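You operate a simulated robot arm through the tools that you are given. There is no shell and no other tool.

Carry out the task below with a simulated robot arm. There is one attempt and no reset: what you move stays moved.

## Task
Put the pink cartridge on the bench top left of the monitor away on the shelf under the gas panel. Then close the labels drawer. Then open the nuts drawer, fetch the pipe link and set it inside and shut the drawer again. Then fetch the medium beaker from the bench top above the pads drawer and set it in the yellow tub. Then turn the blue knob to 2. Then put the box from the bench top with the keyboard on the bench top above the tape drawer. Then lift the spill box lid open. Do these in the order given.

Only the result counts: the job must be done as asked and must still hold three seconds after the hand-in. Knocking over, shifting, dropping, spilling or breaking anything else fails it. A push-on lid holds only when it is set on centred and level and pressed home; a screw cap is set on level and turned clockwise until tight.

## Robot
A 7-joint arm with a fingered hand on a trunk, on a base that moves. Base frame: it is fixed to the floor where the robot stands at the start and does not move with it; the origin is under the middle of the robot, x ahead of it, y to its left, z up; the surface under the hand at the start is at about z = 755. Lengths are in mm, angles in rad, forces in N, time in s.
With the tool pointing down near the work surface it reaches from about 360 to 700 mm from the robot's upright axis, wherever it stands. Its first joint turns from -1.204 to 3.002 rad. Places, roughly: bench top above the tape drawer [-3300, 3100, 800]; blue knob [-3200, -1700, 900]; box [-3000, -1500, 750]; labels drawer [400, -300, 400]; medium beaker [500, 3250, 750]; nuts drawer [600, -1500, 100]; nuts drawer inside [700, -1500, 100]; pink cartridge (4x4x15 cm) [500, 100, 800]; pipe link (4x19x8 cm) [300, 1100, 700]; shelf under the gas panel (13x35 cm) [1340, -5580, 780]; spill box lid [700, 7100, 900]; yellow tub [1000, 5250, 750]. Payload 3.2 kg.
Tool frame: the origin (TCP) lies between the finger pads and is the grasp point; the fingertips stand 26 mm ahead of it; z points along the fingers, y is the line along which they close. The gripper opens to 88 mm; its body begins 30 mm behind the TCP. The gripper is a hand of 5 fingers: y runs from the thumb to the fingers, the wrist lies at [-16, -108, -172] in the tool frame.
Orientation is that of the tool frame in the base frame, as a unit quaternion [x, y, z, w]. With the fingers straight down and the wrist toward the robot, the tool's x, y and z point along [0, 1, 0], [1, 0, 0] and [0, 0, -1] of the base frame.

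## Interface
- The arm moves only by the tool apply_moves. Its argument "deltas" is a list of rows, each an object of numbers (a shift or turn left out is 0): "tx", "ty", "tz": the shift along the base's x, y, z in mm; "ax", "ay", "az": the turn, a rotation vector about the base's x, y, z in rad. In form: [{"tx": .., "ty": .., "tz": .., "ax": .., "ay": .., "az": ..}, ...]. A call has 1 to 20 rows; each row shifts and turns the commanded pose from where the row before left it. Rows are played at 5 a second. More than 50 mm and 0.15 rad between two rows, and nothing of the call is played. A pose out of reach is approached as far as the arm can. The call stops where the force on the tool passes 40 N (or 10 N more than at its start, if that is more) or the arm is blocked; 0.2 s more then pass. In this call time passes only in rows, and 0.2 s behind the last. It gives the time, the measured TCP pose, the force on the tool (base axes), the opening and the grip force at its end, in the units of the frame above (readings bear some noise), with the torque about the TCP (base axes, N m) and any sound that the robot's microphone picked up, and new pictures: "pictures" is both (left out), scene, wrist or none.
- Cameras (640 x 400 px; columns grow to the right, rows downward): "scene" is now at [118.7, -24.2, 1283.9]; the picture's right is [-0.32, -0.95, 0.00], its down [-0.76, 0.26, -0.59] and it looks along [0.56, -0.19, -0.80] (base axes); focal length 276 px, centre (320, 200). "wrist" rides on the gripper at [67, -97, -117] in the tool frame; the picture's right is [-0.71, 0.33, -0.62], its down [-0.65, -0.65, 0.39] and it looks along [-0.28, 0.68, 0.68] (tool axes); focal length 234 px, centre (320, 200). There is no depth. A picture from a camera that has moved, and an enlarged one, comes with that camera's place and axes in the base frame and with its lens.
- slide_trunk(by): slides the trunk up (or, below 0, down) by that many mm; the arm and the scene camera ride with it, the base frame stays. It gives what a move gives, with no picture.
- steer(legs): drives the robot by 1 to 6 legs, each [ahead, left, turn to the left] in mm, mm and rad, along the robot's own axes; the way and the turn of a leg run together, so that a leg with both is an arc; at most 1500 mm and 3.142 rad a leg. The arm and the cameras ride along, it lands a little off, and it stops where it bumps. It gives what a move gives, and a new picture of the scene camera.
- curl_fingers(index, middle, ring, little, thumb_bend, thumb_turn): sets how far each is bent, from 0 (flat) to 1 (curled in); at 0.3 the hand is open as for a grip, at 0.7 the pads meet at the TCP. One left out holds its place. A second passes; each finger stops where it meets its share of the squeeze, and holds until it gets a number again. It is the only way to open and close the hand. It gives what a move gives, with no picture; readings hold the bend of each and the force on index, middle, ring, little, thumb and palm. thumb_turn goes from beside the hand (0) to across from the fingers (1), as for a grip.
- turn_head(pan, tilt): turns the head with the scene camera to pan (to the left, within 1.501 rad either way) and tilt (down, from -0.506 to 1.204), counted from straight ahead of the robot. It gives what a move gives, and a new picture of the scene camera.
- zoom(camera, box): a new picture of the part [left, top, right, bottom] of that camera's present view, enlarged. The clock stands still meanwhile.
- sign_off(): hands the job in; it is judged then, once.

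Places have to be worked out from the pictures, the camera data and where the tool is seen. Open the gripper and draw the arm clear of the work before you hand the job in, unless the task says otherwise.

The tools are called after "Call:" as name(argument=value, ...) on one line, values as JSON. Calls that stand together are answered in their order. apply_moves: Moves the arm, as the interface text tells. Its arguments: {"type":"object","properties":{"deltas":{"type":"array","items":{"type":"object","properties":{"tx":{"type":"number"},"ty":{"type":"number"},"tz":{"type":"number"},"ax":{"type":"number"},"ay":{"type":"number"},"az":{"type":"number"}}}},"pictures":{"type":"string","enum":["both","scene","wrist","none"]}},"required":["deltas"]} The other tools are called the same way: slide_trunk (by) moves the trunk up or down; curl_fingers (index, middle, ring, little, thumb_bend, thumb_turn) moves the fingers one by one; steer (legs) drives the base; turn_head (pan, tilt) turns the head that bears the scene camera; zoom (camera, box) takes an enlarged picture of a part of a camera's view; sign_off () hands the job in.

At the start:

```text
time_s: 0.0
eef_pos: [510.8, -185.4, 986.2]
tcp_rot: [0.707, 0.707, 0.002, -0.001]
force: [-0.4, 0.3, -0.6]
ft_torque: [0.01, 0.02, 0.0]
opening: 87.8
grip_force: 0.0
shape: jaw
bend: [0.3, 0.3, 0.3, 0.3, 0.3, 0.97]
finger forces: [0.0, 0.0, 0.1, 0.0, 0.0, 0.1]
trunk travel left (down, up): [-617.0, 223.0]
robot x, y, heading: [0.6, -0.2, -0.002]
head pan, tilt (commanded): [-0.33, 0.935]
```

scene: 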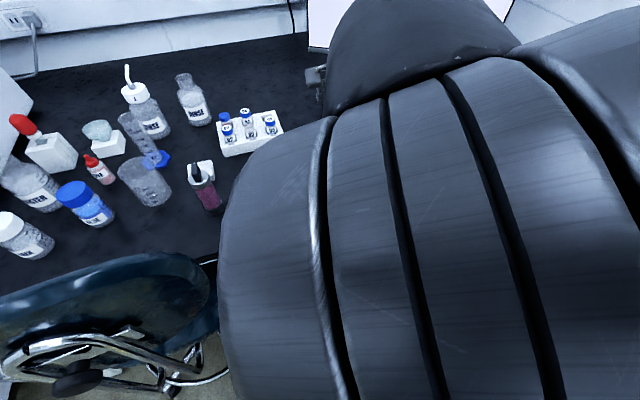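
wrist: 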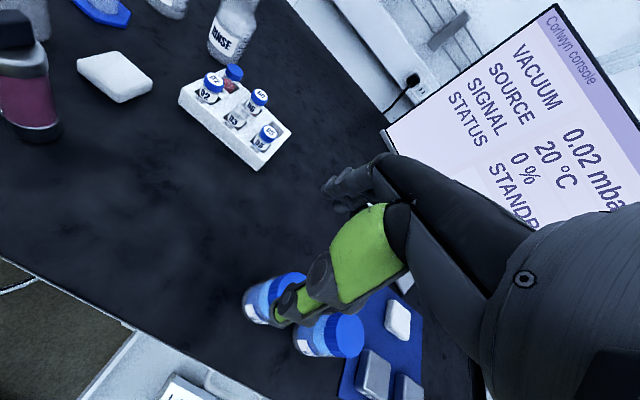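

I begin by looking around. The pink cartridge seems to be the item with a dark top and white ring near (203,185) in the scene picture; I zoom in on it.

Call:
zoom(camera="scene", box=[100, 60, 300, 260])

Call:
zoom(camera="wrist", box=[0, 0, 320, 200])

```text
2.00 times, centred on (200, 160) of scene
camera zoom: at [118.7, -24.2, 1283.9], right [-0.32, -0.95, 0.0], down [-0.76, 0.26, -0.59], along [0.56, -0.19, -0.8], focal length 552 px, centre (560, 280)
```

zoom: 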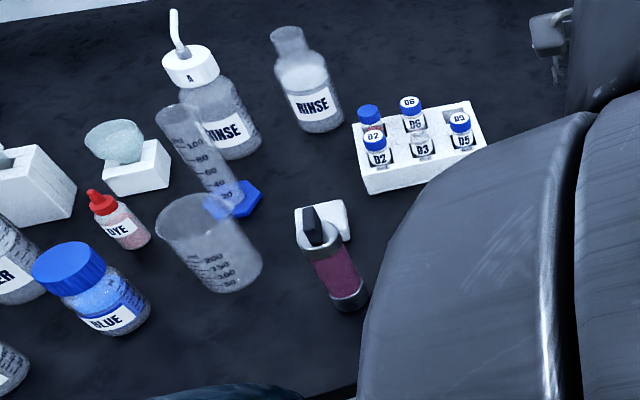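

```text
2.00 times, centred on (160, 100) of wrist
camera zoom: at [413.2, -118.4, 1103.8], right [0.33, -0.71, 0.62], down [-0.65, -0.65, -0.39], along [0.68, -0.28, -0.68], focal length 468 px, centre (640, 400)
```

zoom: 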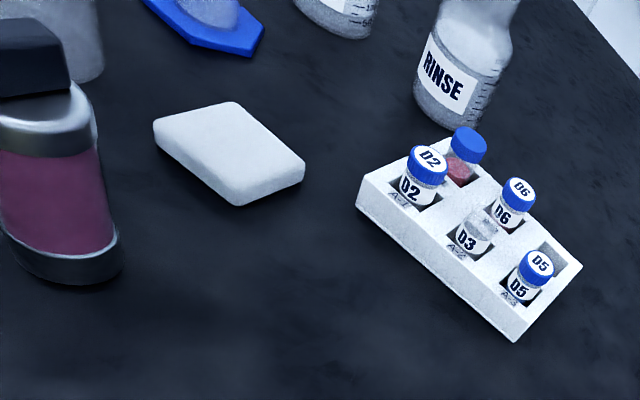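

The cartridge stands upright at about (540, 93) with an eraser just behind it. I look around to learn the room before moving.

Call:
turn_head(pan=0.3, tilt=0.8)

Call:
turn_head(pan=-1.0, tilt=0.5)

Call:
turn_head(pan=-1.5, tilt=0.3)

Call:
turn_head(pan=1.2, tilt=0.3)

```text
time_s: 1.0
eef_pos: [510.5, -185.1, 985.0]
tcp_rot: [0.707, 0.707, 0.002, -0.001]
force: [-1.0, -1.3, 0.1]
ft_torque: [0.01, -0.01, 0.02]
opening: 87.8
grip_force: 0.0
shape: jaw
bend: [0.3, 0.3, 0.3, 0.3, 0.3, 0.97]
finger forces: [0.1, 0.0, 0.1, 0.0, 0.0, 0.0]
trunk travel left (down, up): [-617.0, 223.0]
robot x, y, heading: [2.2, -5.5, 0.001]
head pan, tilt (commanded): [0.3, 0.799]
camera scene: at [126.2, 23.4, 1294.3], right [0.29, -0.96, 0.0], down [-0.69, -0.21, -0.7], along [0.67, 0.21, -0.72], focal length 276 px, centre (320, 200)
```

scene: 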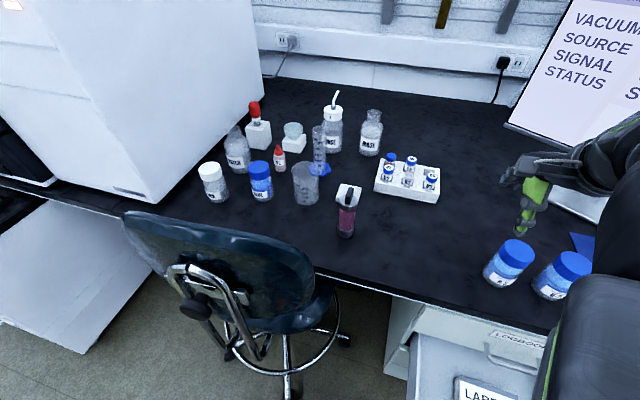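

```text
time_s: 2.5
eef_pos: [510.9, -185.5, 986.2]
tcp_rot: [0.707, 0.707, 0.001, -0.001]
force: [-1.4, 0.0, 0.4]
ft_torque: [0.0, -0.02, 0.0]
opening: 87.8
grip_force: 0.1
shape: jaw
bend: [0.3, 0.3, 0.3, 0.3, 0.3, 0.97]
finger forces: [0.1, 0.1, 0.0, 0.1, 0.1, 0.0]
trunk travel left (down, up): [-617.0, 223.0]
robot x, y, heading: [3.4, 2.2, 0.002]
head pan, tilt (commanded): [-1.0, 0.499]
camera scene: at [98.4, -76.9, 1320.3], right [-0.84, -0.54, 0.0], down [-0.26, 0.4, -0.88], along [0.47, -0.74, -0.48], focal length 276 px, centre (320, 200)
```

scene: 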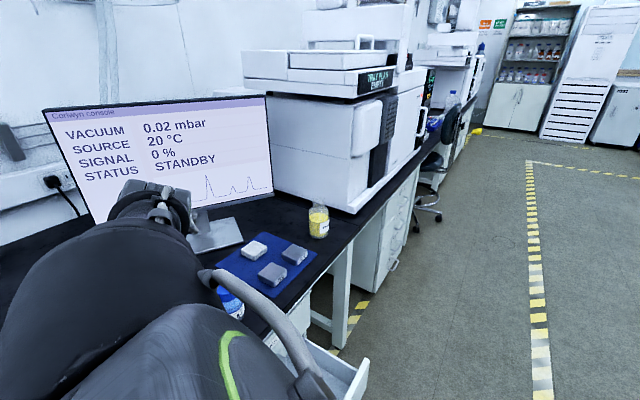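

```text
time_s: 3.4
eef_pos: [511.6, -185.5, 985.9]
tcp_rot: [0.707, 0.707, 0.001, -0.001]
force: [0.5, 0.5, -0.5]
ft_torque: [0.0, 0.0, 0.01]
opening: 87.8
grip_force: 0.1
shape: jaw
bend: [0.3, 0.3, 0.3, 0.3, 0.3, 0.97]
finger forces: [0.0, 0.1, 0.0, 0.1, 0.0, 0.1]
trunk travel left (down, up): [-617.0, 223.0]
robot x, y, heading: [-1.1, -1.4, -0.005]
head pan, tilt (commanded): [-1.499, 0.3]
camera scene: at [55.9, -93.5, 1338.7], right [-1.0, -0.07, 0.0], down [-0.02, 0.3, -0.96], along [0.07, -0.95, -0.3], focal length 276 px, centre (320, 200)
```

scene: 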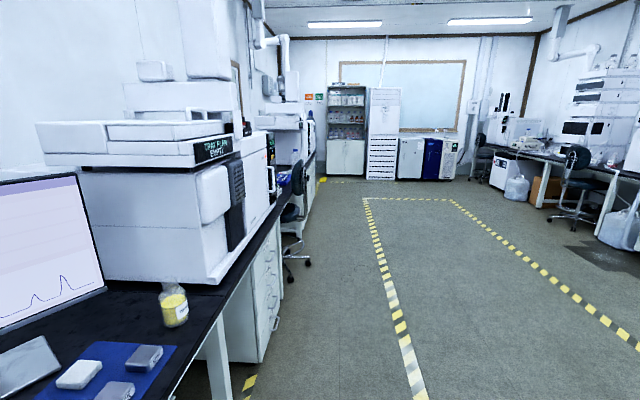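

```text
time_s: 5.8
eef_pos: [510.9, -184.1, 985.2]
tcp_rot: [0.707, 0.707, 0.001, 0.0]
force: [0.6, 0.2, -0.5]
ft_torque: [-0.01, 0.01, 0.0]
opening: 87.9
grip_force: 0.1
shape: jaw
bend: [0.3, 0.3, 0.3, 0.3, 0.3, 0.97]
finger forces: [0.0, 0.0, 0.0, 0.1, 0.0, 0.0]
trunk travel left (down, up): [-617.0, 223.0]
robot x, y, heading: [1.8, -1.1, 0.002]
head pan, tilt (commanded): [1.201, 0.3]
camera scene: at [83.0, 86.7, 1338.7], right [0.93, -0.36, 0.0], down [-0.11, -0.28, -0.96], along [0.35, 0.89, -0.3], focal length 276 px, centre (320, 200)
```

scene: 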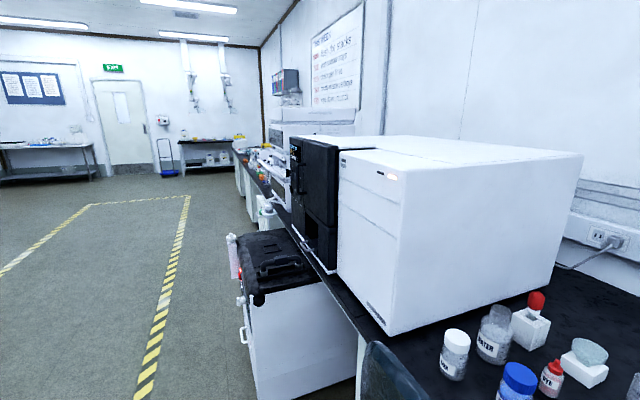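

The lab runs along y. I zoom into some regions to recognise the drawers, pipe link and other places.

Call:
zoom(camera="scene", box=[200, 200, 360, 300])

Call:
zoom(camera="scene", box=[180, 60, 340, 160])

Call:
zoom(camera="scene", box=[220, 120, 300, 170])

```text
4.00 times, centred on (280, 250) of scene
camera zoom: at [83.0, 86.7, 1338.7], right [0.93, -0.36, 0.0], down [-0.11, -0.28, -0.96], along [0.35, 0.89, -0.3], focal length 1105 px, centre (480, 0)
```

zoom: 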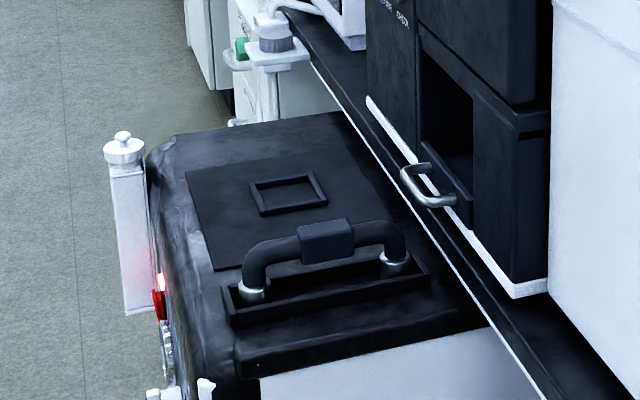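

```text
4.00 times, centred on (260, 110) of scene
camera zoom: at [83.0, 86.7, 1338.7], right [0.93, -0.36, 0.0], down [-0.11, -0.28, -0.96], along [0.35, 0.89, -0.3], focal length 1105 px, centre (560, 560)
```

zoom: 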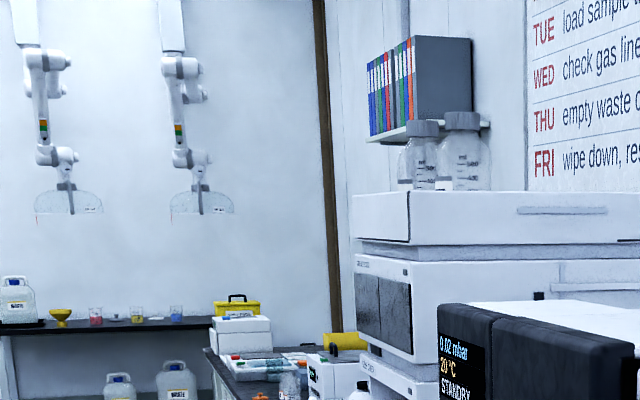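

```text
8.00 times, centred on (260, 145) of scene
camera zoom: at [83.0, 86.7, 1338.7], right [0.93, -0.36, 0.0], down [-0.11, -0.28, -0.96], along [0.35, 0.89, -0.3], focal length 2209 px, centre (800, 640)
```

zoom: 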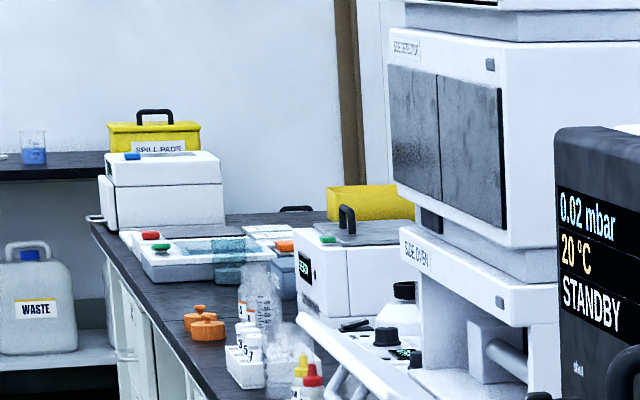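

The pipe link is the black U-shaped pipe on the waste trolley, and the yellow spill box and tub are far off along +y. I look toward −y for the gas panel shelf.

Call:
turn_head(pan=-1.4, tilt=0.15)

Call:
zoom(camera="scene", box=[220, 130, 380, 230])

Call:
zoom(camera="scene", box=[380, 100, 640, 260])

```text
time_s: 8.2
eef_pos: [511.7, -184.0, 984.9]
tcp_rot: [0.708, 0.707, 0.0, 0.0]
force: [0.3, 0.1, -0.1]
ft_torque: [0.0, 0.0, -0.01]
opening: 87.7
grip_force: 0.0
shape: jaw
bend: [0.3, 0.3, 0.3, 0.3, 0.3, 0.97]
finger forces: [0.0, 0.1, 0.1, 0.1, 0.0, 0.1]
trunk travel left (down, up): [-617.0, 223.0]
robot x, y, heading: [0.1, -1.3, 0.0]
head pan, tilt (commanded): [-1.4, 0.15]
camera scene: at [65.0, -91.7, 1352.7], right [-0.99, -0.17, 0.0], down [-0.03, 0.15, -0.99], along [0.17, -0.97, -0.15], focal length 276 px, centre (320, 200)
```

scene: 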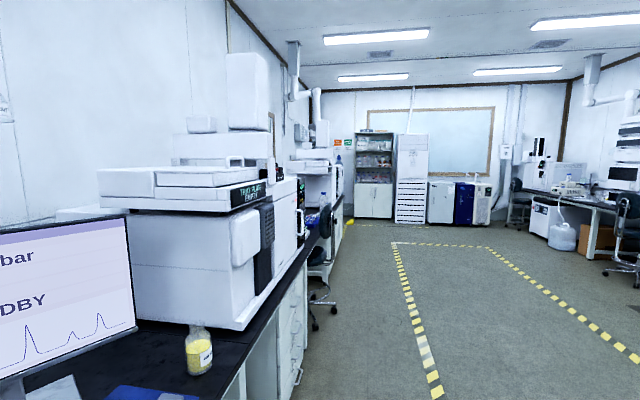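

```text
4.00 times, centred on (300, 180) of scene
camera zoom: at [65.0, -91.7, 1352.7], right [-0.99, -0.17, 0.0], down [-0.03, 0.15, -0.99], along [0.17, -0.97, -0.15], focal length 1105 px, centre (400, 280)
```

zoom: 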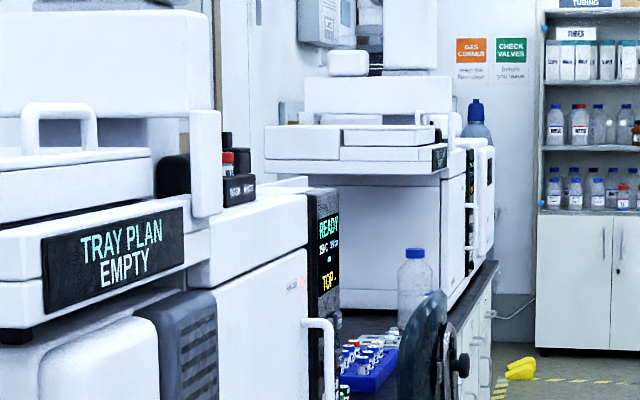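

```text
2.46 times, centred on (510, 180) of scene
camera zoom: at [65.0, -91.7, 1352.7], right [-0.99, -0.17, 0.0], down [-0.03, 0.15, -0.99], along [0.17, -0.97, -0.15], focal length 680 px, centre (-148, 249)
```

zoom: 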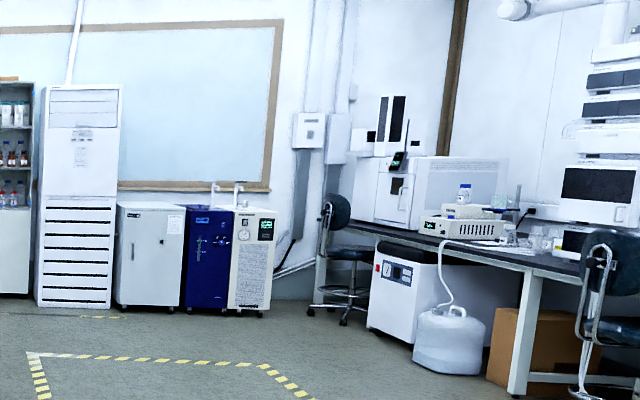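

The shelf must be in the gas corner at the far −y end. Before driving I check what is in front of the base (open labels drawer, chair).

Call:
turn_head(pan=0.1, tilt=1.2)

Call:
turn_head(pan=1.5, tilt=0.9)

Call:
turn_head(pan=-1.5, tilt=1.0)

```text
time_s: 9.8
eef_pos: [511.2, -185.1, 985.6]
tcp_rot: [0.707, 0.707, 0.0, 0.0]
force: [0.3, 0.6, 0.5]
ft_torque: [0.0, -0.01, 0.02]
opening: 88.1
grip_force: 0.0
shape: jaw
bend: [0.3, 0.3, 0.3, 0.3, 0.3, 0.97]
finger forces: [0.1, 0.0, 0.0, 0.0, 0.1, 0.1]
trunk travel left (down, up): [-617.0, 223.0]
robot x, y, heading: [1.5, -1.8, 0.002]
head pan, tilt (commanded): [0.099, 1.201]
camera scene: at [104.8, 5.1, 1266.7], right [0.1, -1.0, 0.0], down [-0.93, -0.09, -0.36], along [0.36, 0.04, -0.93], focal length 276 px, centre (320, 200)
```

scene: 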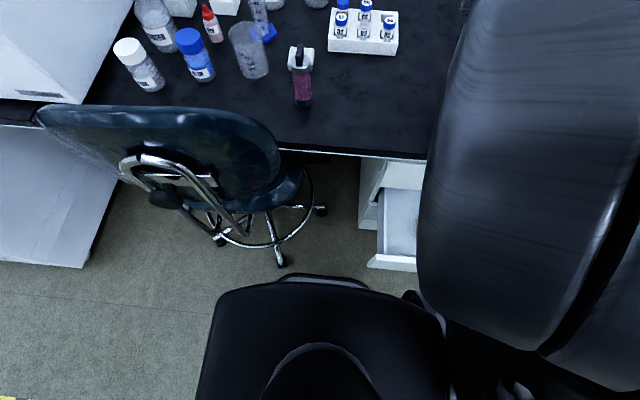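

```text
time_s: 11.3
eef_pos: [510.0, -183.9, 982.3]
tcp_rot: [0.707, 0.707, -0.002, -0.003]
force: [-0.1, -0.1, -0.6]
ft_torque: [0.0, -0.01, -0.04]
opening: 87.8
grip_force: 0.0
shape: jaw
bend: [0.3, 0.3, 0.3, 0.3, 0.3, 0.97]
finger forces: [0.0, 0.0, 0.0, 0.0, 0.0, 0.1]
trunk travel left (down, up): [-617.0, 223.0]
robot x, y, heading: [0.5, 2.7, 0.001]
head pan, tilt (commanded): [1.499, 0.901]
camera scene: at [120.5, 16.4, 1283.6], right [0.23, -0.97, 0.0], down [-0.79, -0.18, -0.59], along [0.57, 0.13, -0.81], focal length 276 px, centre (320, 200)
```

scene: 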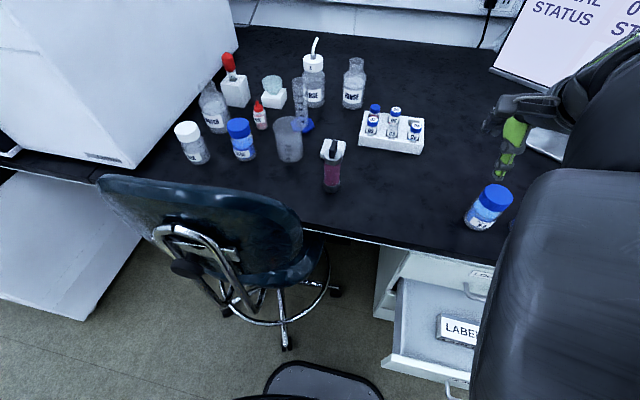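

```text
time_s: 13.9
eef_pos: [511.0, -185.3, 985.2]
tcp_rot: [0.707, 0.707, 0.0, -0.001]
force: [-0.5, 0.2, 0.1]
ft_torque: [0.0, -0.03, -0.02]
opening: 87.7
grip_force: 0.0
shape: jaw
bend: [0.3, 0.3, 0.3, 0.3, 0.3, 0.97]
finger forces: [0.0, 0.0, 0.0, 0.1, 0.1, 0.0]
trunk travel left (down, up): [-617.0, 223.0]
robot x, y, heading: [2.2, -0.8, 0.002]
head pan, tilt (commanded): [-1.499, 1.0]
camera scene: at [54.1, -69.8, 1279.2], right [-1.0, -0.07, 0.0], down [-0.06, 0.84, -0.54], along [0.04, -0.54, -0.84], focal length 276 px, centre (320, 200)
```

scene: 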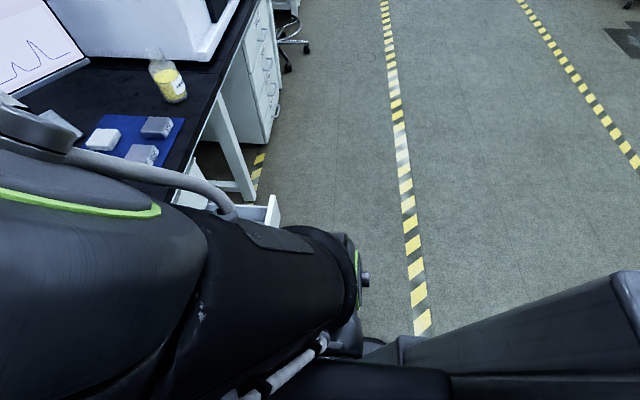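

The drawer front is at about x≈250 and the chair at the left; backing off is clear. I back up and drive along the aisle to inspect the gas corner shelf before choosing a grasp.

Call:
steer(legs=[[-700, 0, 0], [0, -1500, 0], [0, -1500, 0], [0, -1400, 0]])

Call:
turn_head(pan=-0.6, tilt=0.3)

```text
time_s: 38.3
eef_pos: [-216.9, -4576.6, 985.6]
tcp_rot: [0.709, 0.705, 0.001, -0.001]
force: [-0.4, 0.4, 0.3]
ft_torque: [-0.01, -0.01, 0.0]
opening: 87.9
grip_force: 0.1
shape: jaw
bend: [0.3, 0.3, 0.3, 0.3, 0.3, 0.97]
finger forces: [0.1, 0.0, 0.1, 0.0, 0.0, 0.0]
trunk travel left (down, up): [-617.0, 223.0]
robot x, y, heading: [-730.3, -4386.9, -0.006]
head pan, tilt (commanded): [-1.499, 1.0]
camera scene: at [-673.5, -4457.8, 1279.2], right [-1.0, -0.07, 0.0], down [-0.06, 0.84, -0.54], along [0.04, -0.54, -0.84], focal length 276 px, centre (320, 200)
```

scene: 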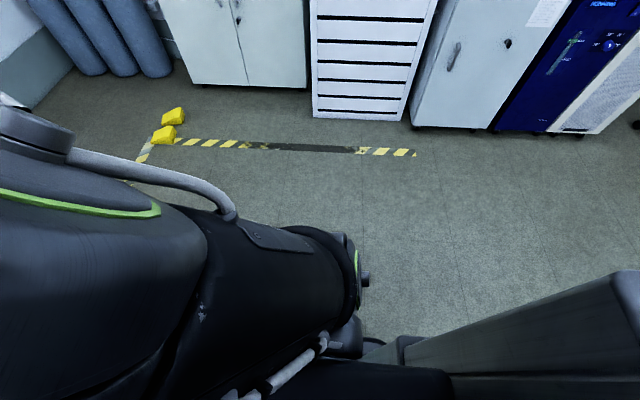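

```text
time_s: 39.5
eef_pos: [-217.5, -4575.4, 985.5]
tcp_rot: [0.708, 0.706, 0.001, -0.002]
force: [-0.9, 0.4, 0.4]
ft_torque: [0.0, -0.01, 0.0]
opening: 87.8
grip_force: 0.0
shape: jaw
bend: [0.3, 0.3, 0.3, 0.3, 0.3, 0.97]
finger forces: [0.0, 0.1, 0.0, 0.1, 0.1, 0.0]
trunk travel left (down, up): [-617.0, 223.0]
robot x, y, heading: [-727.2, -4385.5, -0.004]
head pan, tilt (commanded): [-0.6, 0.3]
camera scene: at [-601.4, -4441.3, 1338.7], right [-0.57, -0.82, 0.0], down [-0.24, 0.17, -0.96], along [0.78, -0.54, -0.3], focal length 276 px, centre (320, 200)
```

scene: 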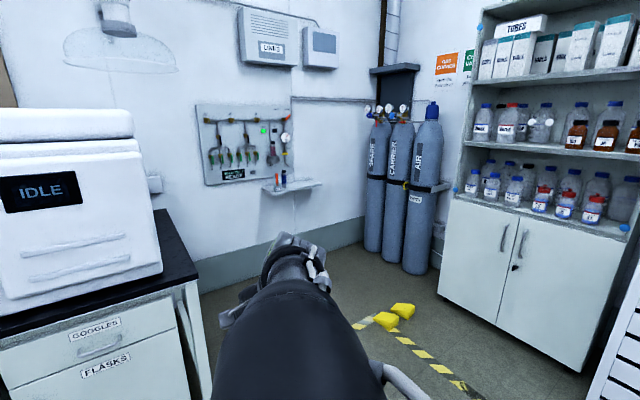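

The shelf is visible below the gas panel on the +x wall with other cartridges on it. I zoom in on it.

Call:
zoom(camera="scene", box=[190, 90, 350, 220])

Call:
zoom(camera="scene", box=[250, 160, 330, 210])

```text
3.08 times, centred on (270, 155) of scene
camera zoom: at [-601.4, -4441.3, 1338.7], right [-0.57, -0.82, 0.0], down [-0.24, 0.17, -0.96], along [0.78, -0.54, -0.3], focal length 850 px, centre (474, 338)
```

zoom: 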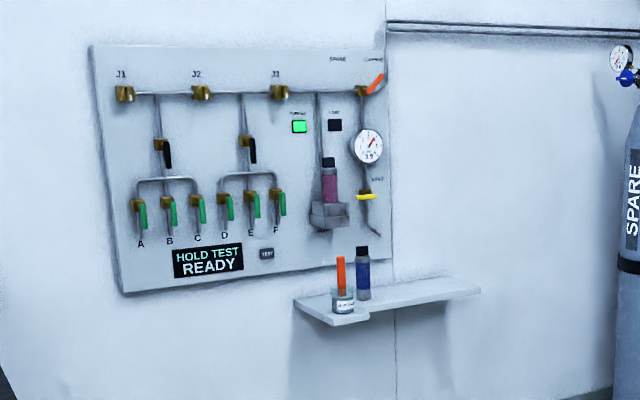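

```text
8.00 times, centred on (290, 185) of scene
camera zoom: at [-601.4, -4441.3, 1338.7], right [-0.57, -0.82, 0.0], down [-0.24, 0.17, -0.96], along [0.78, -0.54, -0.3], focal length 2209 px, centre (560, 320)
```

zoom: 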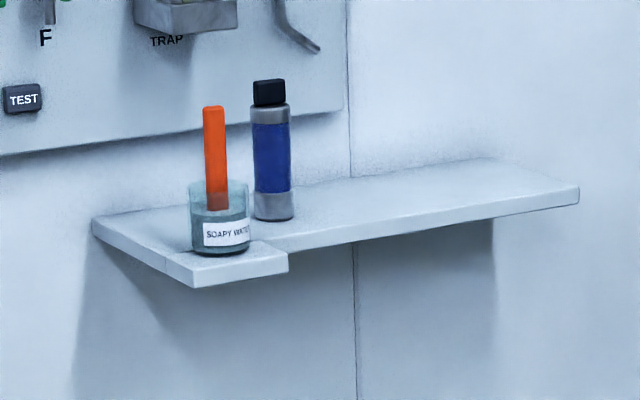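

The right half of the shelf (toward −y) is free with open wall above, so a top grasp will do. I drive back toward the start position.

Call:
steer(legs=[[0, 1500, 0], [0, 1500, 0], [0, 1400, 0]])

```text
time_s: 60.5
eef_pos: [-225.5, -172.2, 986.3]
tcp_rot: [0.704, 0.71, 0.001, -0.001]
force: [0.0, 0.1, -0.2]
ft_torque: [-0.02, -0.02, -0.02]
opening: 87.8
grip_force: 0.0
shape: jaw
bend: [0.3, 0.3, 0.3, 0.3, 0.3, 0.97]
finger forces: [0.0, 0.1, 0.0, 0.0, 0.0, 0.0]
trunk travel left (down, up): [-617.0, 223.0]
robot x, y, heading: [-739.5, 8.3, 0.002]
head pan, tilt (commanded): [-0.6, 0.3]
camera scene: at [-611.3, -43.0, 1338.7], right [-0.56, -0.83, 0.0], down [-0.25, 0.16, -0.96], along [0.79, -0.53, -0.3], focal length 276 px, centre (320, 200)
```

scene: 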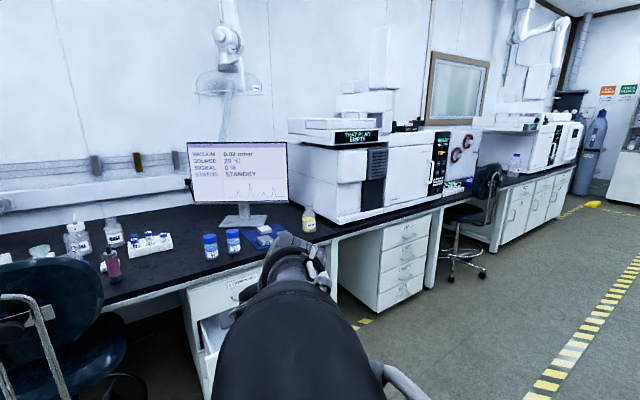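

Good overview. I zoom at the drawer unit at y≈−1500 where the nuts drawer should be, and at the labels drawer.

Call:
zoom(camera="scene", box=[340, 200, 480, 310])

Call:
zoom(camera="scene", box=[80, 220, 300, 400])

```text
3.64 times, centred on (410, 255) of scene
camera zoom: at [-611.3, -43.0, 1338.7], right [-0.56, -0.83, 0.0], down [-0.25, 0.16, -0.96], along [0.79, -0.53, -0.3], focal length 1004 px, centre (-7, 0)
```

zoom: 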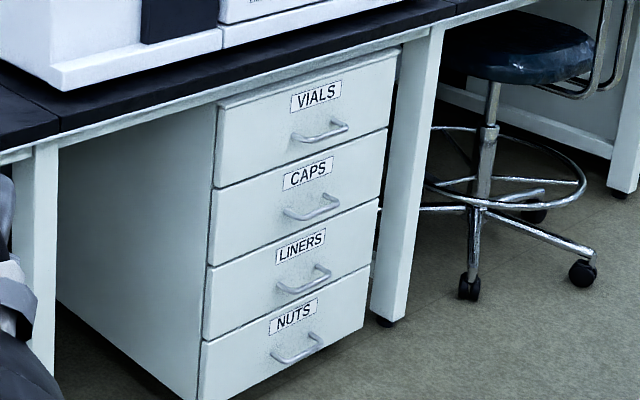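

```text
2.22 times, centred on (190, 310) of scene
camera zoom: at [-611.3, -43.0, 1338.7], right [-0.56, -0.83, 0.0], down [-0.25, 0.16, -0.96], along [0.79, -0.53, -0.3], focal length 614 px, centre (609, -44)
```

zoom: 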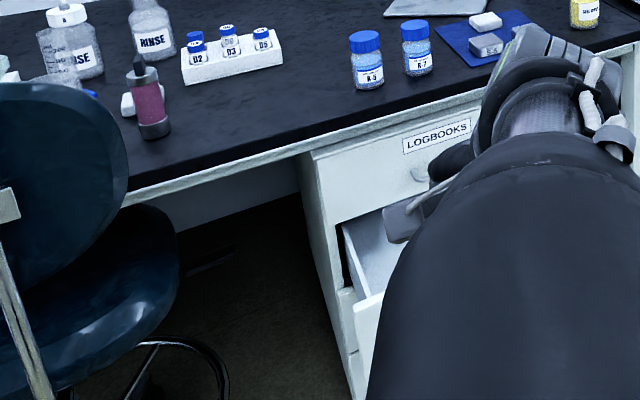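

I drive ahead to about (−50, 20), near the starting stand, keeping the hand at its safe height.

Call:
steer(legs=[[690, 15, 0]])

Call:
turn_head(pan=0.25, tilt=0.85)

```text
time_s: 64.3
eef_pos: [468.7, -142.9, 985.4]
tcp_rot: [0.701, 0.714, 0.0, -0.001]
force: [0.2, 0.0, -0.4]
ft_torque: [0.0, 0.02, 0.0]
opening: 88.1
grip_force: 0.1
shape: jaw
bend: [0.3, 0.3, 0.3, 0.3, 0.3, 0.97]
finger forces: [0.0, 0.1, 0.0, 0.1, 0.0, 0.0]
trunk travel left (down, up): [-617.0, 223.0]
robot x, y, heading: [-46.3, 33.6, 0.013]
head pan, tilt (commanded): [-0.6, 0.3]
camera scene: at [80.6, -18.2, 1338.7], right [-0.55, -0.83, 0.0], down [-0.25, 0.16, -0.96], along [0.8, -0.53, -0.3], focal length 276 px, centre (320, 200)
```

scene: 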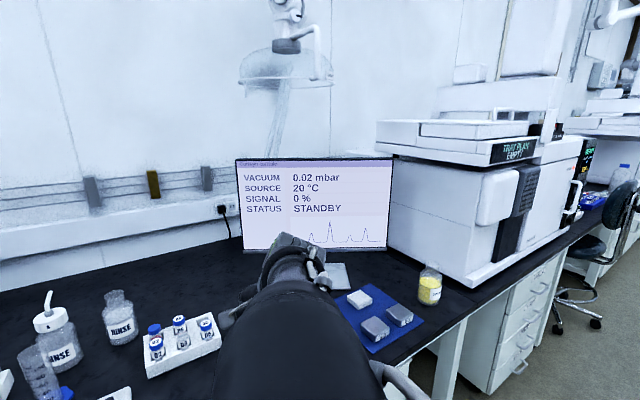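

```text
time_s: 65.5
eef_pos: [467.2, -143.9, 985.7]
tcp_rot: [0.7, 0.714, 0.001, -0.001]
force: [-0.4, 0.4, 0.0]
ft_torque: [0.01, 0.0, -0.01]
opening: 87.8
grip_force: 0.1
shape: jaw
bend: [0.3, 0.3, 0.3, 0.3, 0.3, 0.97]
finger forces: [0.1, 0.0, 0.0, 0.1, 0.0, 0.0]
trunk travel left (down, up): [-617.0, 223.0]
robot x, y, heading: [-46.5, 32.8, 0.015]
head pan, tilt (commanded): [0.25, 0.85]
camera scene: at [77.8, 53.8, 1290.4], right [0.26, -0.96, 0.0], down [-0.72, -0.2, -0.66], along [0.64, 0.17, -0.75], focal length 276 px, centre (320, 200)
```

scene: 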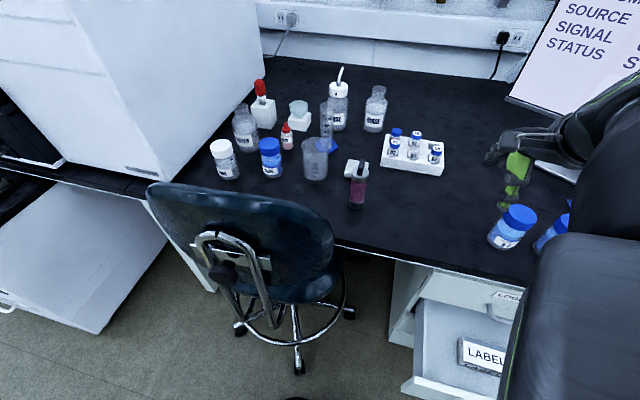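

The cartridge is at roughly (540, 85). I move the hand over it at the present height and look with both cameras.

Call:
apply_moves(deltas=[{"tx": 10, "ty": 38}, {"tx": 12, "ty": 38}, {"tx": 12, "ty": 38}, {"tx": 12, "ty": 38}, {"tx": 12, "ty": 38}, {"tx": 12, "ty": 38}])

```text
time_s: 66.9
eef_pos: [545.0, 77.8, 1001.0]
tcp_rot: [0.705, 0.708, 0.021, -0.006]
force: [0.3, 0.2, -0.2]
ft_torque: [0.0, 0.04, -0.02]
opening: 87.8
grip_force: 0.0
shape: jaw
bend: [0.3, 0.3, 0.3, 0.3, 0.3, 0.97]
finger forces: [0.0, 0.0, 0.0, 0.0, 0.0, 0.0]
out of reach, approached as far as the arm can: row 1
trunk travel left (down, up): [-617.0, 223.0]
robot x, y, heading: [-50.8, 33.7, 0.018]
head pan, tilt (commanded): [0.25, 0.85]
camera scene: at [78.6, 54.3, 1290.3], right [0.26, -0.96, 0.0], down [-0.73, -0.2, -0.66], along [0.64, 0.17, -0.75], focal length 276 px, centre (320, 200)
camera wrist: at [444.6, 139.7, 1120.4], right [0.32, -0.73, 0.6], down [-0.64, -0.64, -0.43], along [0.7, -0.25, -0.67], focal length 234 px, centre (320, 200)
```

scene: 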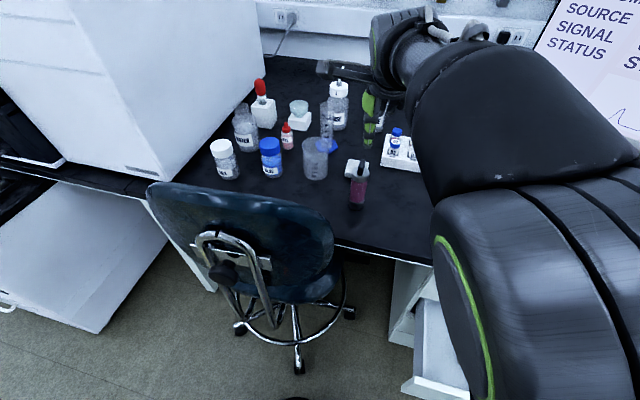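
wrist: 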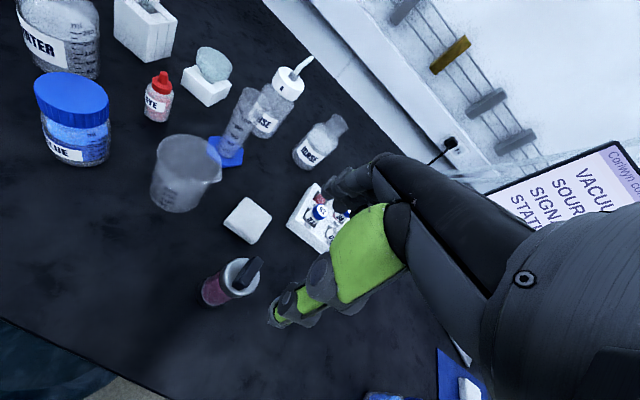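

The arm says it partly went out of reach; I let it settle and check the pose and picture.

Call:
apply_moves(deltas=[{"tz": 0}, {"tz": 0}])

Call:
zoom(camera="wrist", box=[160, 180, 320, 320])

```text
time_s: 67.5
eef_pos: [545.9, 74.3, 998.7]
tcp_rot: [0.706, 0.708, 0.018, -0.008]
force: [0.9, -0.2, 0.2]
ft_torque: [0.0, -0.01, 0.02]
opening: 88.2
grip_force: 0.1
shape: jaw
bend: [0.3, 0.3, 0.3, 0.3, 0.3, 0.97]
finger forces: [0.0, 0.0, 0.0, 0.0, 0.1, 0.0]
trunk travel left (down, up): [-617.0, 223.0]
robot x, y, heading: [-46.5, 28.8, 0.018]
head pan, tilt (commanded): [0.25, 0.85]
camera scene: at [77.7, 53.8, 1290.4], right [0.26, -0.96, 0.0], down [-0.72, -0.2, -0.66], along [0.64, 0.17, -0.75], focal length 276 px, centre (320, 200)
camera wrist: at [445.6, 137.4, 1117.6], right [0.32, -0.73, 0.6], down [-0.65, -0.63, -0.42], along [0.69, -0.25, -0.68], focal length 234 px, centre (320, 200)
```

scene: 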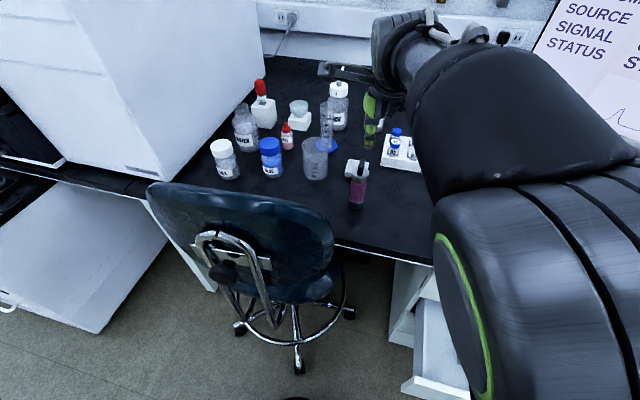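
wrist: 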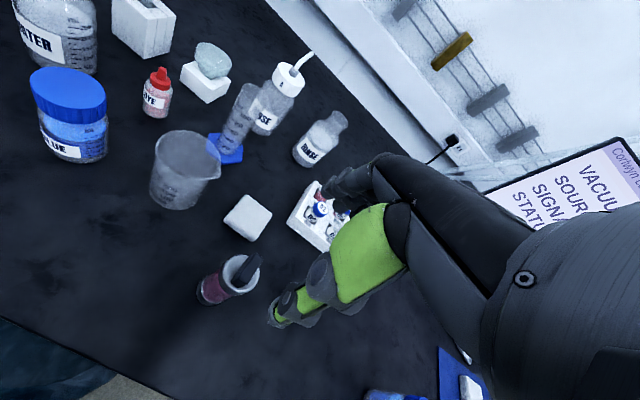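

```text
2.86 times, centred on (240, 250) of wrist
camera zoom: at [445.6, 137.4, 1117.6], right [0.32, -0.73, 0.6], down [-0.65, -0.63, -0.42], along [0.69, -0.25, -0.68], focal length 669 px, centre (549, 57)
```

zoom: 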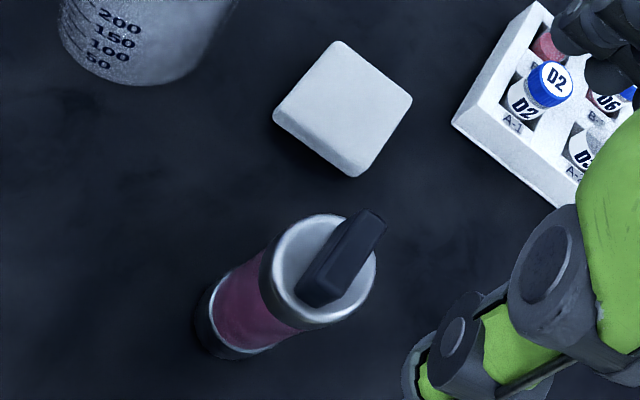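

The cartridge has a bar-shaped cap, so a grip on its body is better. I'll turn the hand so it closes along base y and pitches forward ~45°, first raising a bit and yawing in the free air.

Call:
apply_moves(deltas=[{"tz": 25}, {"tz": 25, "az": 0.13}, {"az": 0.13}, {"az": 0.13}, {"az": 0.13}, {"az": 0.13}, {"az": 0.13}], pictures="scene")

```text
time_s: 69.1
eef_pos: [542.3, 82.0, 1032.7]
tcp_rot: [0.376, 0.927, 0.001, -0.001]
force: [0.1, 0.2, 0.3]
ft_torque: [-0.02, 0.03, -0.03]
opening: 87.9
grip_force: 0.1
shape: jaw
bend: [0.3, 0.3, 0.3, 0.3, 0.3, 0.97]
finger forces: [0.0, 0.0, 0.1, 0.0, 0.0, 0.0]
trunk travel left (down, up): [-617.0, 223.0]
robot x, y, heading: [-44.9, 34.3, 0.019]
head pan, tilt (commanded): [0.25, 0.85]
camera scene: at [78.4, 53.5, 1290.3], right [0.26, -0.96, 0.0], down [-0.72, -0.2, -0.66], along [0.64, 0.17, -0.75], focal length 276 px, centre (320, 200)
```

scene: 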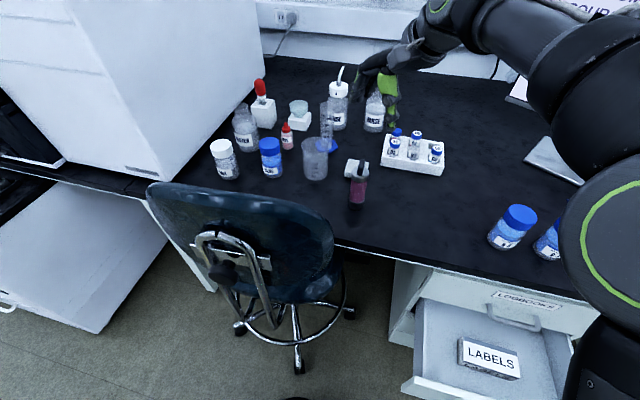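

The yaw works well and the arm is out of the view. I continue the yaw to 90° and start pitching forward.

Call:
apply_moves(deltas=[{"az": 0.13}, {"az": 0.13}, {"az": 0.13}, {"az": 0.13}, {"az": 0.13}, {"az": 0.13}, {"az": 0.01, "ay": -0.13}, {"ay": -0.13}, {"ay": -0.13}, {"ay": -0.13}, {"ay": -0.13}, {"ay": -0.13}])

```text
time_s: 71.7
eef_pos: [510.0, 71.8, 1030.0]
tcp_rot: [-0.008, 0.925, -0.002, 0.38]
force: [-0.1, -0.7, -0.9]
ft_torque: [0.05, -0.01, 0.01]
opening: 87.7
grip_force: 0.0
shape: jaw
bend: [0.3, 0.3, 0.3, 0.3, 0.3, 0.97]
finger forces: [0.0, 0.0, 0.1, 0.1, 0.1, 0.0]
out of reach, approached as far as the arm can: row 4, 5, 6
trunk travel left (down, up): [-617.0, 223.0]
robot x, y, heading: [-47.1, 33.2, 0.017]
head pan, tilt (commanded): [0.25, 0.85]
camera scene: at [77.3, 53.7, 1290.4], right [0.26, -0.96, 0.0], down [-0.72, -0.2, -0.66], along [0.64, 0.17, -0.75], focal length 276 px, centre (320, 200)
camera wrist: at [380.6, -27.3, 1067.8], right [0.06, 0.34, 0.94], down [0.74, -0.64, 0.19], along [0.67, 0.69, -0.29], focal length 234 px, centre (320, 200)
```

scene: 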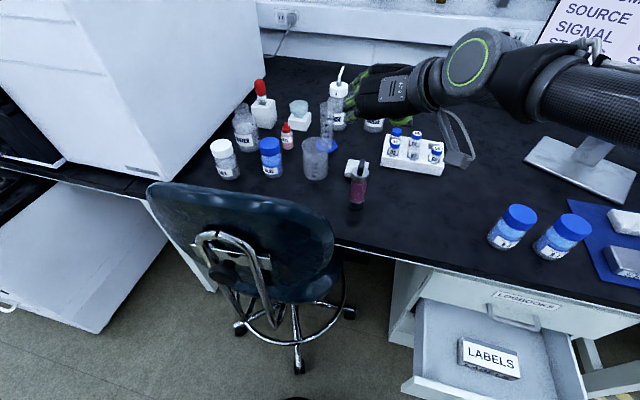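
wrist: 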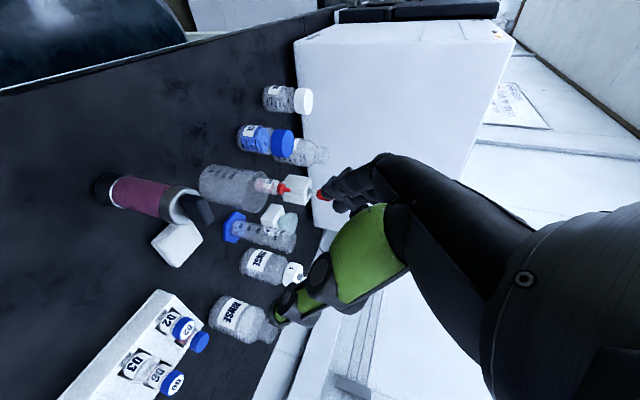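

The pitch and yaw are working; the cartridge triangulates to about (538, 86). A near-horizontal hand fits the palm better, so I retreat in x, pitch to ~87° and yaw by 0.5 rad so the hand comes from front-right, away from the chair.

Call:
apply_moves(deltas=[{"tx": -20, "ty": -12, "ay": -0.123}, {"tx": -20, "ty": -12, "ay": -0.123}, {"tx": -20, "ty": -12, "ay": -0.123}, {"tx": -20, "ty": -12, "ay": -0.123}, {"ay": -0.123}, {"ay": -0.123}, {"az": 0.125}, {"az": 0.125}, {"az": 0.125}, {"az": 0.125}])

```text
time_s: 73.9
eef_pos: [452.9, 33.5, 1020.6]
tcp_rot: [-0.21, 0.775, 0.125, 0.582]
force: [0.4, -0.5, -0.2]
ft_torque: [-0.01, -0.04, 0.04]
opening: 87.9
grip_force: 0.1
shape: jaw
bend: [0.3, 0.3, 0.3, 0.3, 0.3, 0.97]
finger forces: [0.1, 0.0, 0.0, 0.1, 0.1, 0.1]
out of reach, approached as far as the arm can: row 3, 4, 5
trunk travel left (down, up): [-617.0, 223.0]
robot x, y, heading: [-47.1, 34.2, 0.017]
head pan, tilt (commanded): [0.25, 0.85]
camera scene: at [78.3, 54.2, 1290.3], right [0.26, -0.96, 0.0], down [-0.72, -0.2, -0.66], along [0.64, 0.17, -0.75], focal length 276 px, centre (320, 200)
camera wrist: at [383.1, -115.4, 996.5], right [-0.52, 0.14, 0.84], down [0.79, -0.29, 0.54], along [0.32, 0.95, 0.04], focal length 234 px, centre (320, 200)
```

scene: 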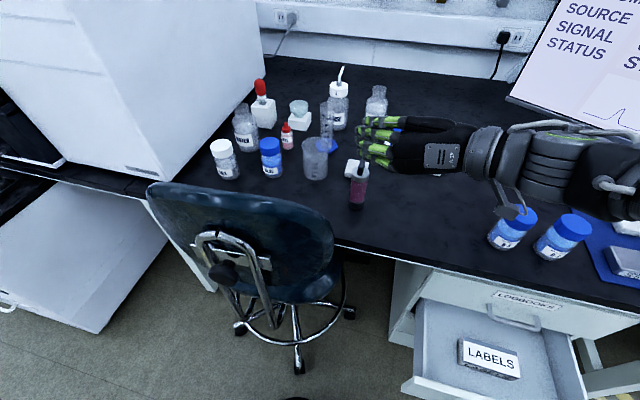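
wrist: 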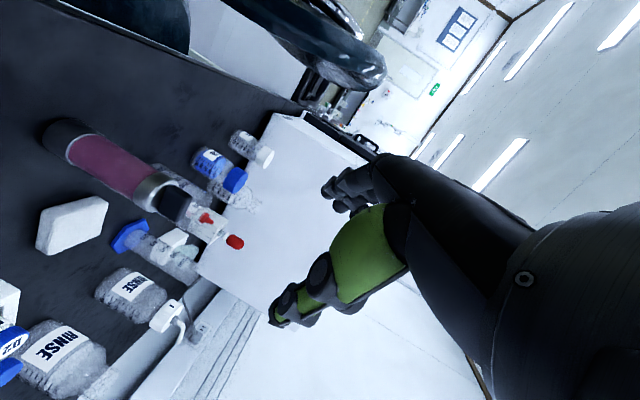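

The hand now comes from the right; orientation is still converging. I let it settle and read the pose.

Call:
apply_moves(deltas=[{"tz": 0}, {"tz": 0}, {"tz": 0}], pictures="none")

```text
time_s: 74.7
eef_pos: [451.6, 33.0, 1021.0]
tcp_rot: [-0.209, 0.775, 0.125, 0.583]
force: [0.5, -0.1, 0.7]
ft_torque: [0.01, -0.01, 0.03]
opening: 87.8
grip_force: 0.0
shape: jaw
bend: [0.3, 0.3, 0.3, 0.3, 0.3, 0.97]
finger forces: [0.1, 0.0, 0.1, 0.1, 0.0, 0.0]
trunk travel left (down, up): [-617.0, 223.0]
robot x, y, heading: [-49.0, 30.3, 0.016]
head pan, tilt (commanded): [0.25, 0.85]
```

The commanded pose was clipped at about 17° below horizontal. I look right to see where forearm and elbow run relative to the bottles before lowering.

Call:
turn_head(pan=-0.9, tilt=0.8)

```text
time_s: 76.0
eef_pos: [453.3, 33.4, 1021.1]
tcp_rot: [-0.209, 0.775, 0.126, 0.582]
force: [0.4, 0.3, -0.6]
ft_torque: [-0.02, -0.02, 0.03]
opening: 88.2
grip_force: 0.0
shape: jaw
bend: [0.3, 0.3, 0.3, 0.3, 0.3, 0.97]
finger forces: [0.1, 0.1, 0.0, 0.1, 0.0, 0.0]
trunk travel left (down, up): [-617.0, 223.0]
robot x, y, heading: [-43.3, 29.6, 0.022]
head pan, tilt (commanded): [-0.901, 0.799]
camera scene: at [53.6, -29.1, 1294.4], right [-0.77, -0.64, 0.0], down [-0.46, 0.55, -0.7], along [0.44, -0.54, -0.72], focal length 276 px, centre (320, 200)
```

scene: 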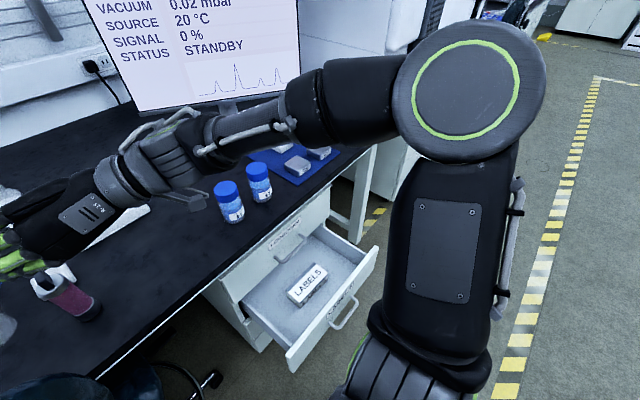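

The elbow is out to the right and high, the forearm passes above and in front of the bottles. I step the hand down and slightly back from the cartridge to see whether the pose holds.

Call:
apply_moves(deltas=[{"tx": -10, "ty": -10, "tz": -25}, {"tx": -10, "ty": -10, "tz": -25}, {"tz": -25}, {"tz": -25}])

```text
time_s: 77.0
eef_pos: [432.9, 13.7, 920.1]
tcp_rot: [-0.209, 0.775, 0.126, 0.583]
force: [0.2, -0.5, -0.6]
ft_torque: [-0.02, 0.01, -0.02]
opening: 87.6
grip_force: 0.1
shape: jaw
bend: [0.3, 0.3, 0.3, 0.3, 0.3, 0.97]
finger forces: [0.0, 0.1, 0.0, 0.1, 0.0, 0.0]
trunk travel left (down, up): [-617.0, 223.0]
robot x, y, heading: [-50.1, 33.1, 0.013]
head pan, tilt (commanded): [-0.901, 0.799]
camera scene: at [54.1, -29.1, 1294.3], right [-0.77, -0.63, 0.0], down [-0.46, 0.55, -0.7], along [0.44, -0.54, -0.72], focal length 276 px, centre (320, 200)
camera wrist: at [362.7, -135.1, 895.7], right [-0.52, 0.14, 0.84], down [0.79, -0.29, 0.54], along [0.32, 0.95, 0.04], focal length 234 px, centre (320, 200)
```

scene: 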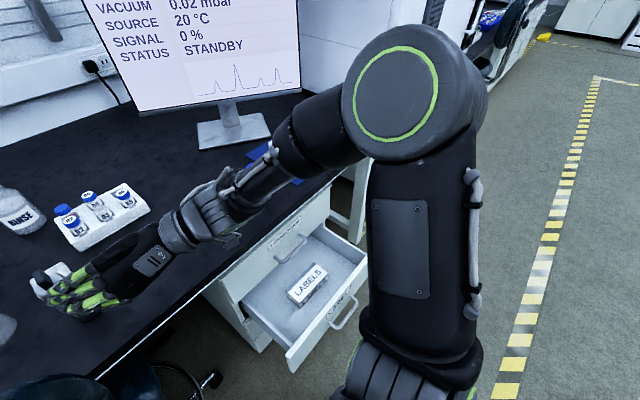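
wrist: 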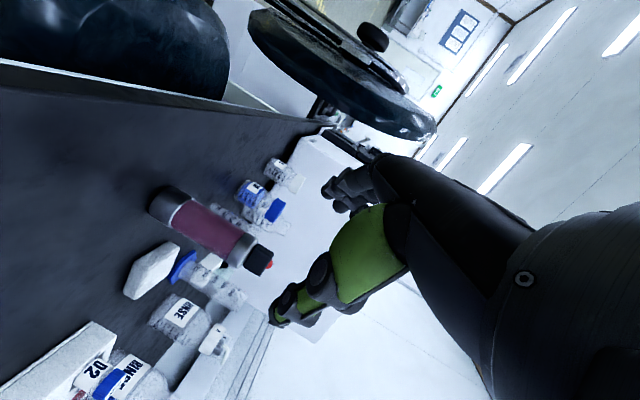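

The forearm slopes down from a high elbow and is well above the bottles. I try to pitch the hand a little closer to horizontal.

Call:
apply_moves(deltas=[{"ax": 0.04, "ay": -0.08}, {"ax": 0.04, "ay": -0.08}, {"tz": 0}], pictures="none")

```text
time_s: 77.8
eef_pos: [432.6, 13.8, 920.2]
tcp_rot: [-0.195, 0.72, 0.14, 0.651]
force: [0.0, 0.0, 0.6]
ft_torque: [0.02, 0.0, 0.0]
opening: 87.8
grip_force: 0.1
shape: jaw
bend: [0.3, 0.3, 0.3, 0.3, 0.3, 0.97]
finger forces: [0.1, 0.1, 0.0, 0.0, 0.0, 0.0]
trunk travel left (down, up): [-617.0, 223.0]
robot x, y, heading: [-44.3, 32.5, 0.022]
head pan, tilt (commanded): [-0.901, 0.799]
```

The hand is now only 6.5° below horizontal. I level the roll, shift onto the approach line at (432, 31) and lower to z≈845.

Call:
apply_moves(deltas=[{"ax": 0.046, "ay": 0.024, "az": -0.006, "ty": 8}, {"ty": 9, "tz": -25}, {"tz": -25}, {"tz": -25}])

Call:
turn_head(pan=0.15, tilt=0.9)

```text
time_s: 78.8
eef_pos: [433.8, 30.8, 845.5]
tcp_rot: [-0.176, 0.725, 0.155, 0.647]
force: [-0.2, -0.1, 0.5]
ft_torque: [-0.02, 0.01, -0.02]
opening: 87.7
grip_force: 0.0
shape: jaw
bend: [0.3, 0.3, 0.3, 0.3, 0.3, 0.97]
finger forces: [0.0, 0.0, 0.0, 0.0, 0.0, 0.1]
trunk travel left (down, up): [-617.0, 223.0]
robot x, y, heading: [-44.1, 32.2, 0.017]
head pan, tilt (commanded): [-0.901, 0.799]
camera scene: at [54.4, -28.9, 1294.3], right [-0.77, -0.63, 0.0], down [-0.46, 0.55, -0.7], along [0.44, -0.54, -0.72], focal length 276 px, centre (320, 200)
camera wrist: at [367.4, -112.7, 793.4], right [-0.63, 0.05, 0.77], down [0.71, -0.37, 0.6], along [0.32, 0.93, 0.2], focal length 234 px, centre (320, 200)
```

scene: 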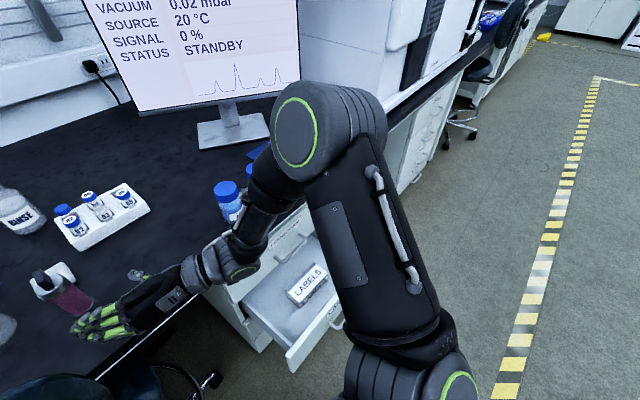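
wrist: 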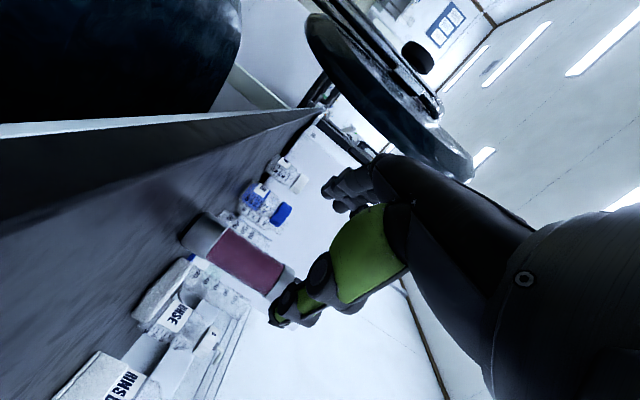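

```text
time_s: 80.1
eef_pos: [433.2, 30.4, 845.5]
tcp_rot: [-0.175, 0.726, 0.156, 0.646]
force: [-0.4, -1.0, -0.3]
ft_torque: [-0.01, -0.02, 0.02]
opening: 87.9
grip_force: 0.1
shape: jaw
bend: [0.3, 0.3, 0.3, 0.3, 0.3, 0.97]
finger forces: [0.1, 0.0, 0.0, 0.0, 0.0, 0.1]
trunk travel left (down, up): [-617.0, 223.0]
robot x, y, heading: [-46.5, 29.0, 0.016]
head pan, tilt (commanded): [0.15, 0.901]
camera scene: at [76.8, 45.7, 1286.5], right [0.17, -0.99, 0.0], down [-0.77, -0.13, -0.62], along [0.61, 0.1, -0.78], focal length 276 px, centre (320, 200)
```

scene: 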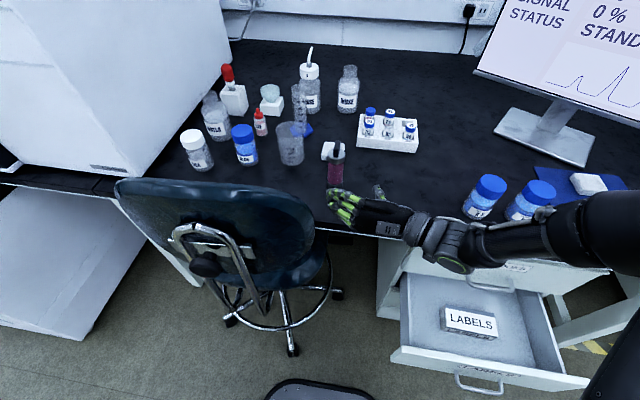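

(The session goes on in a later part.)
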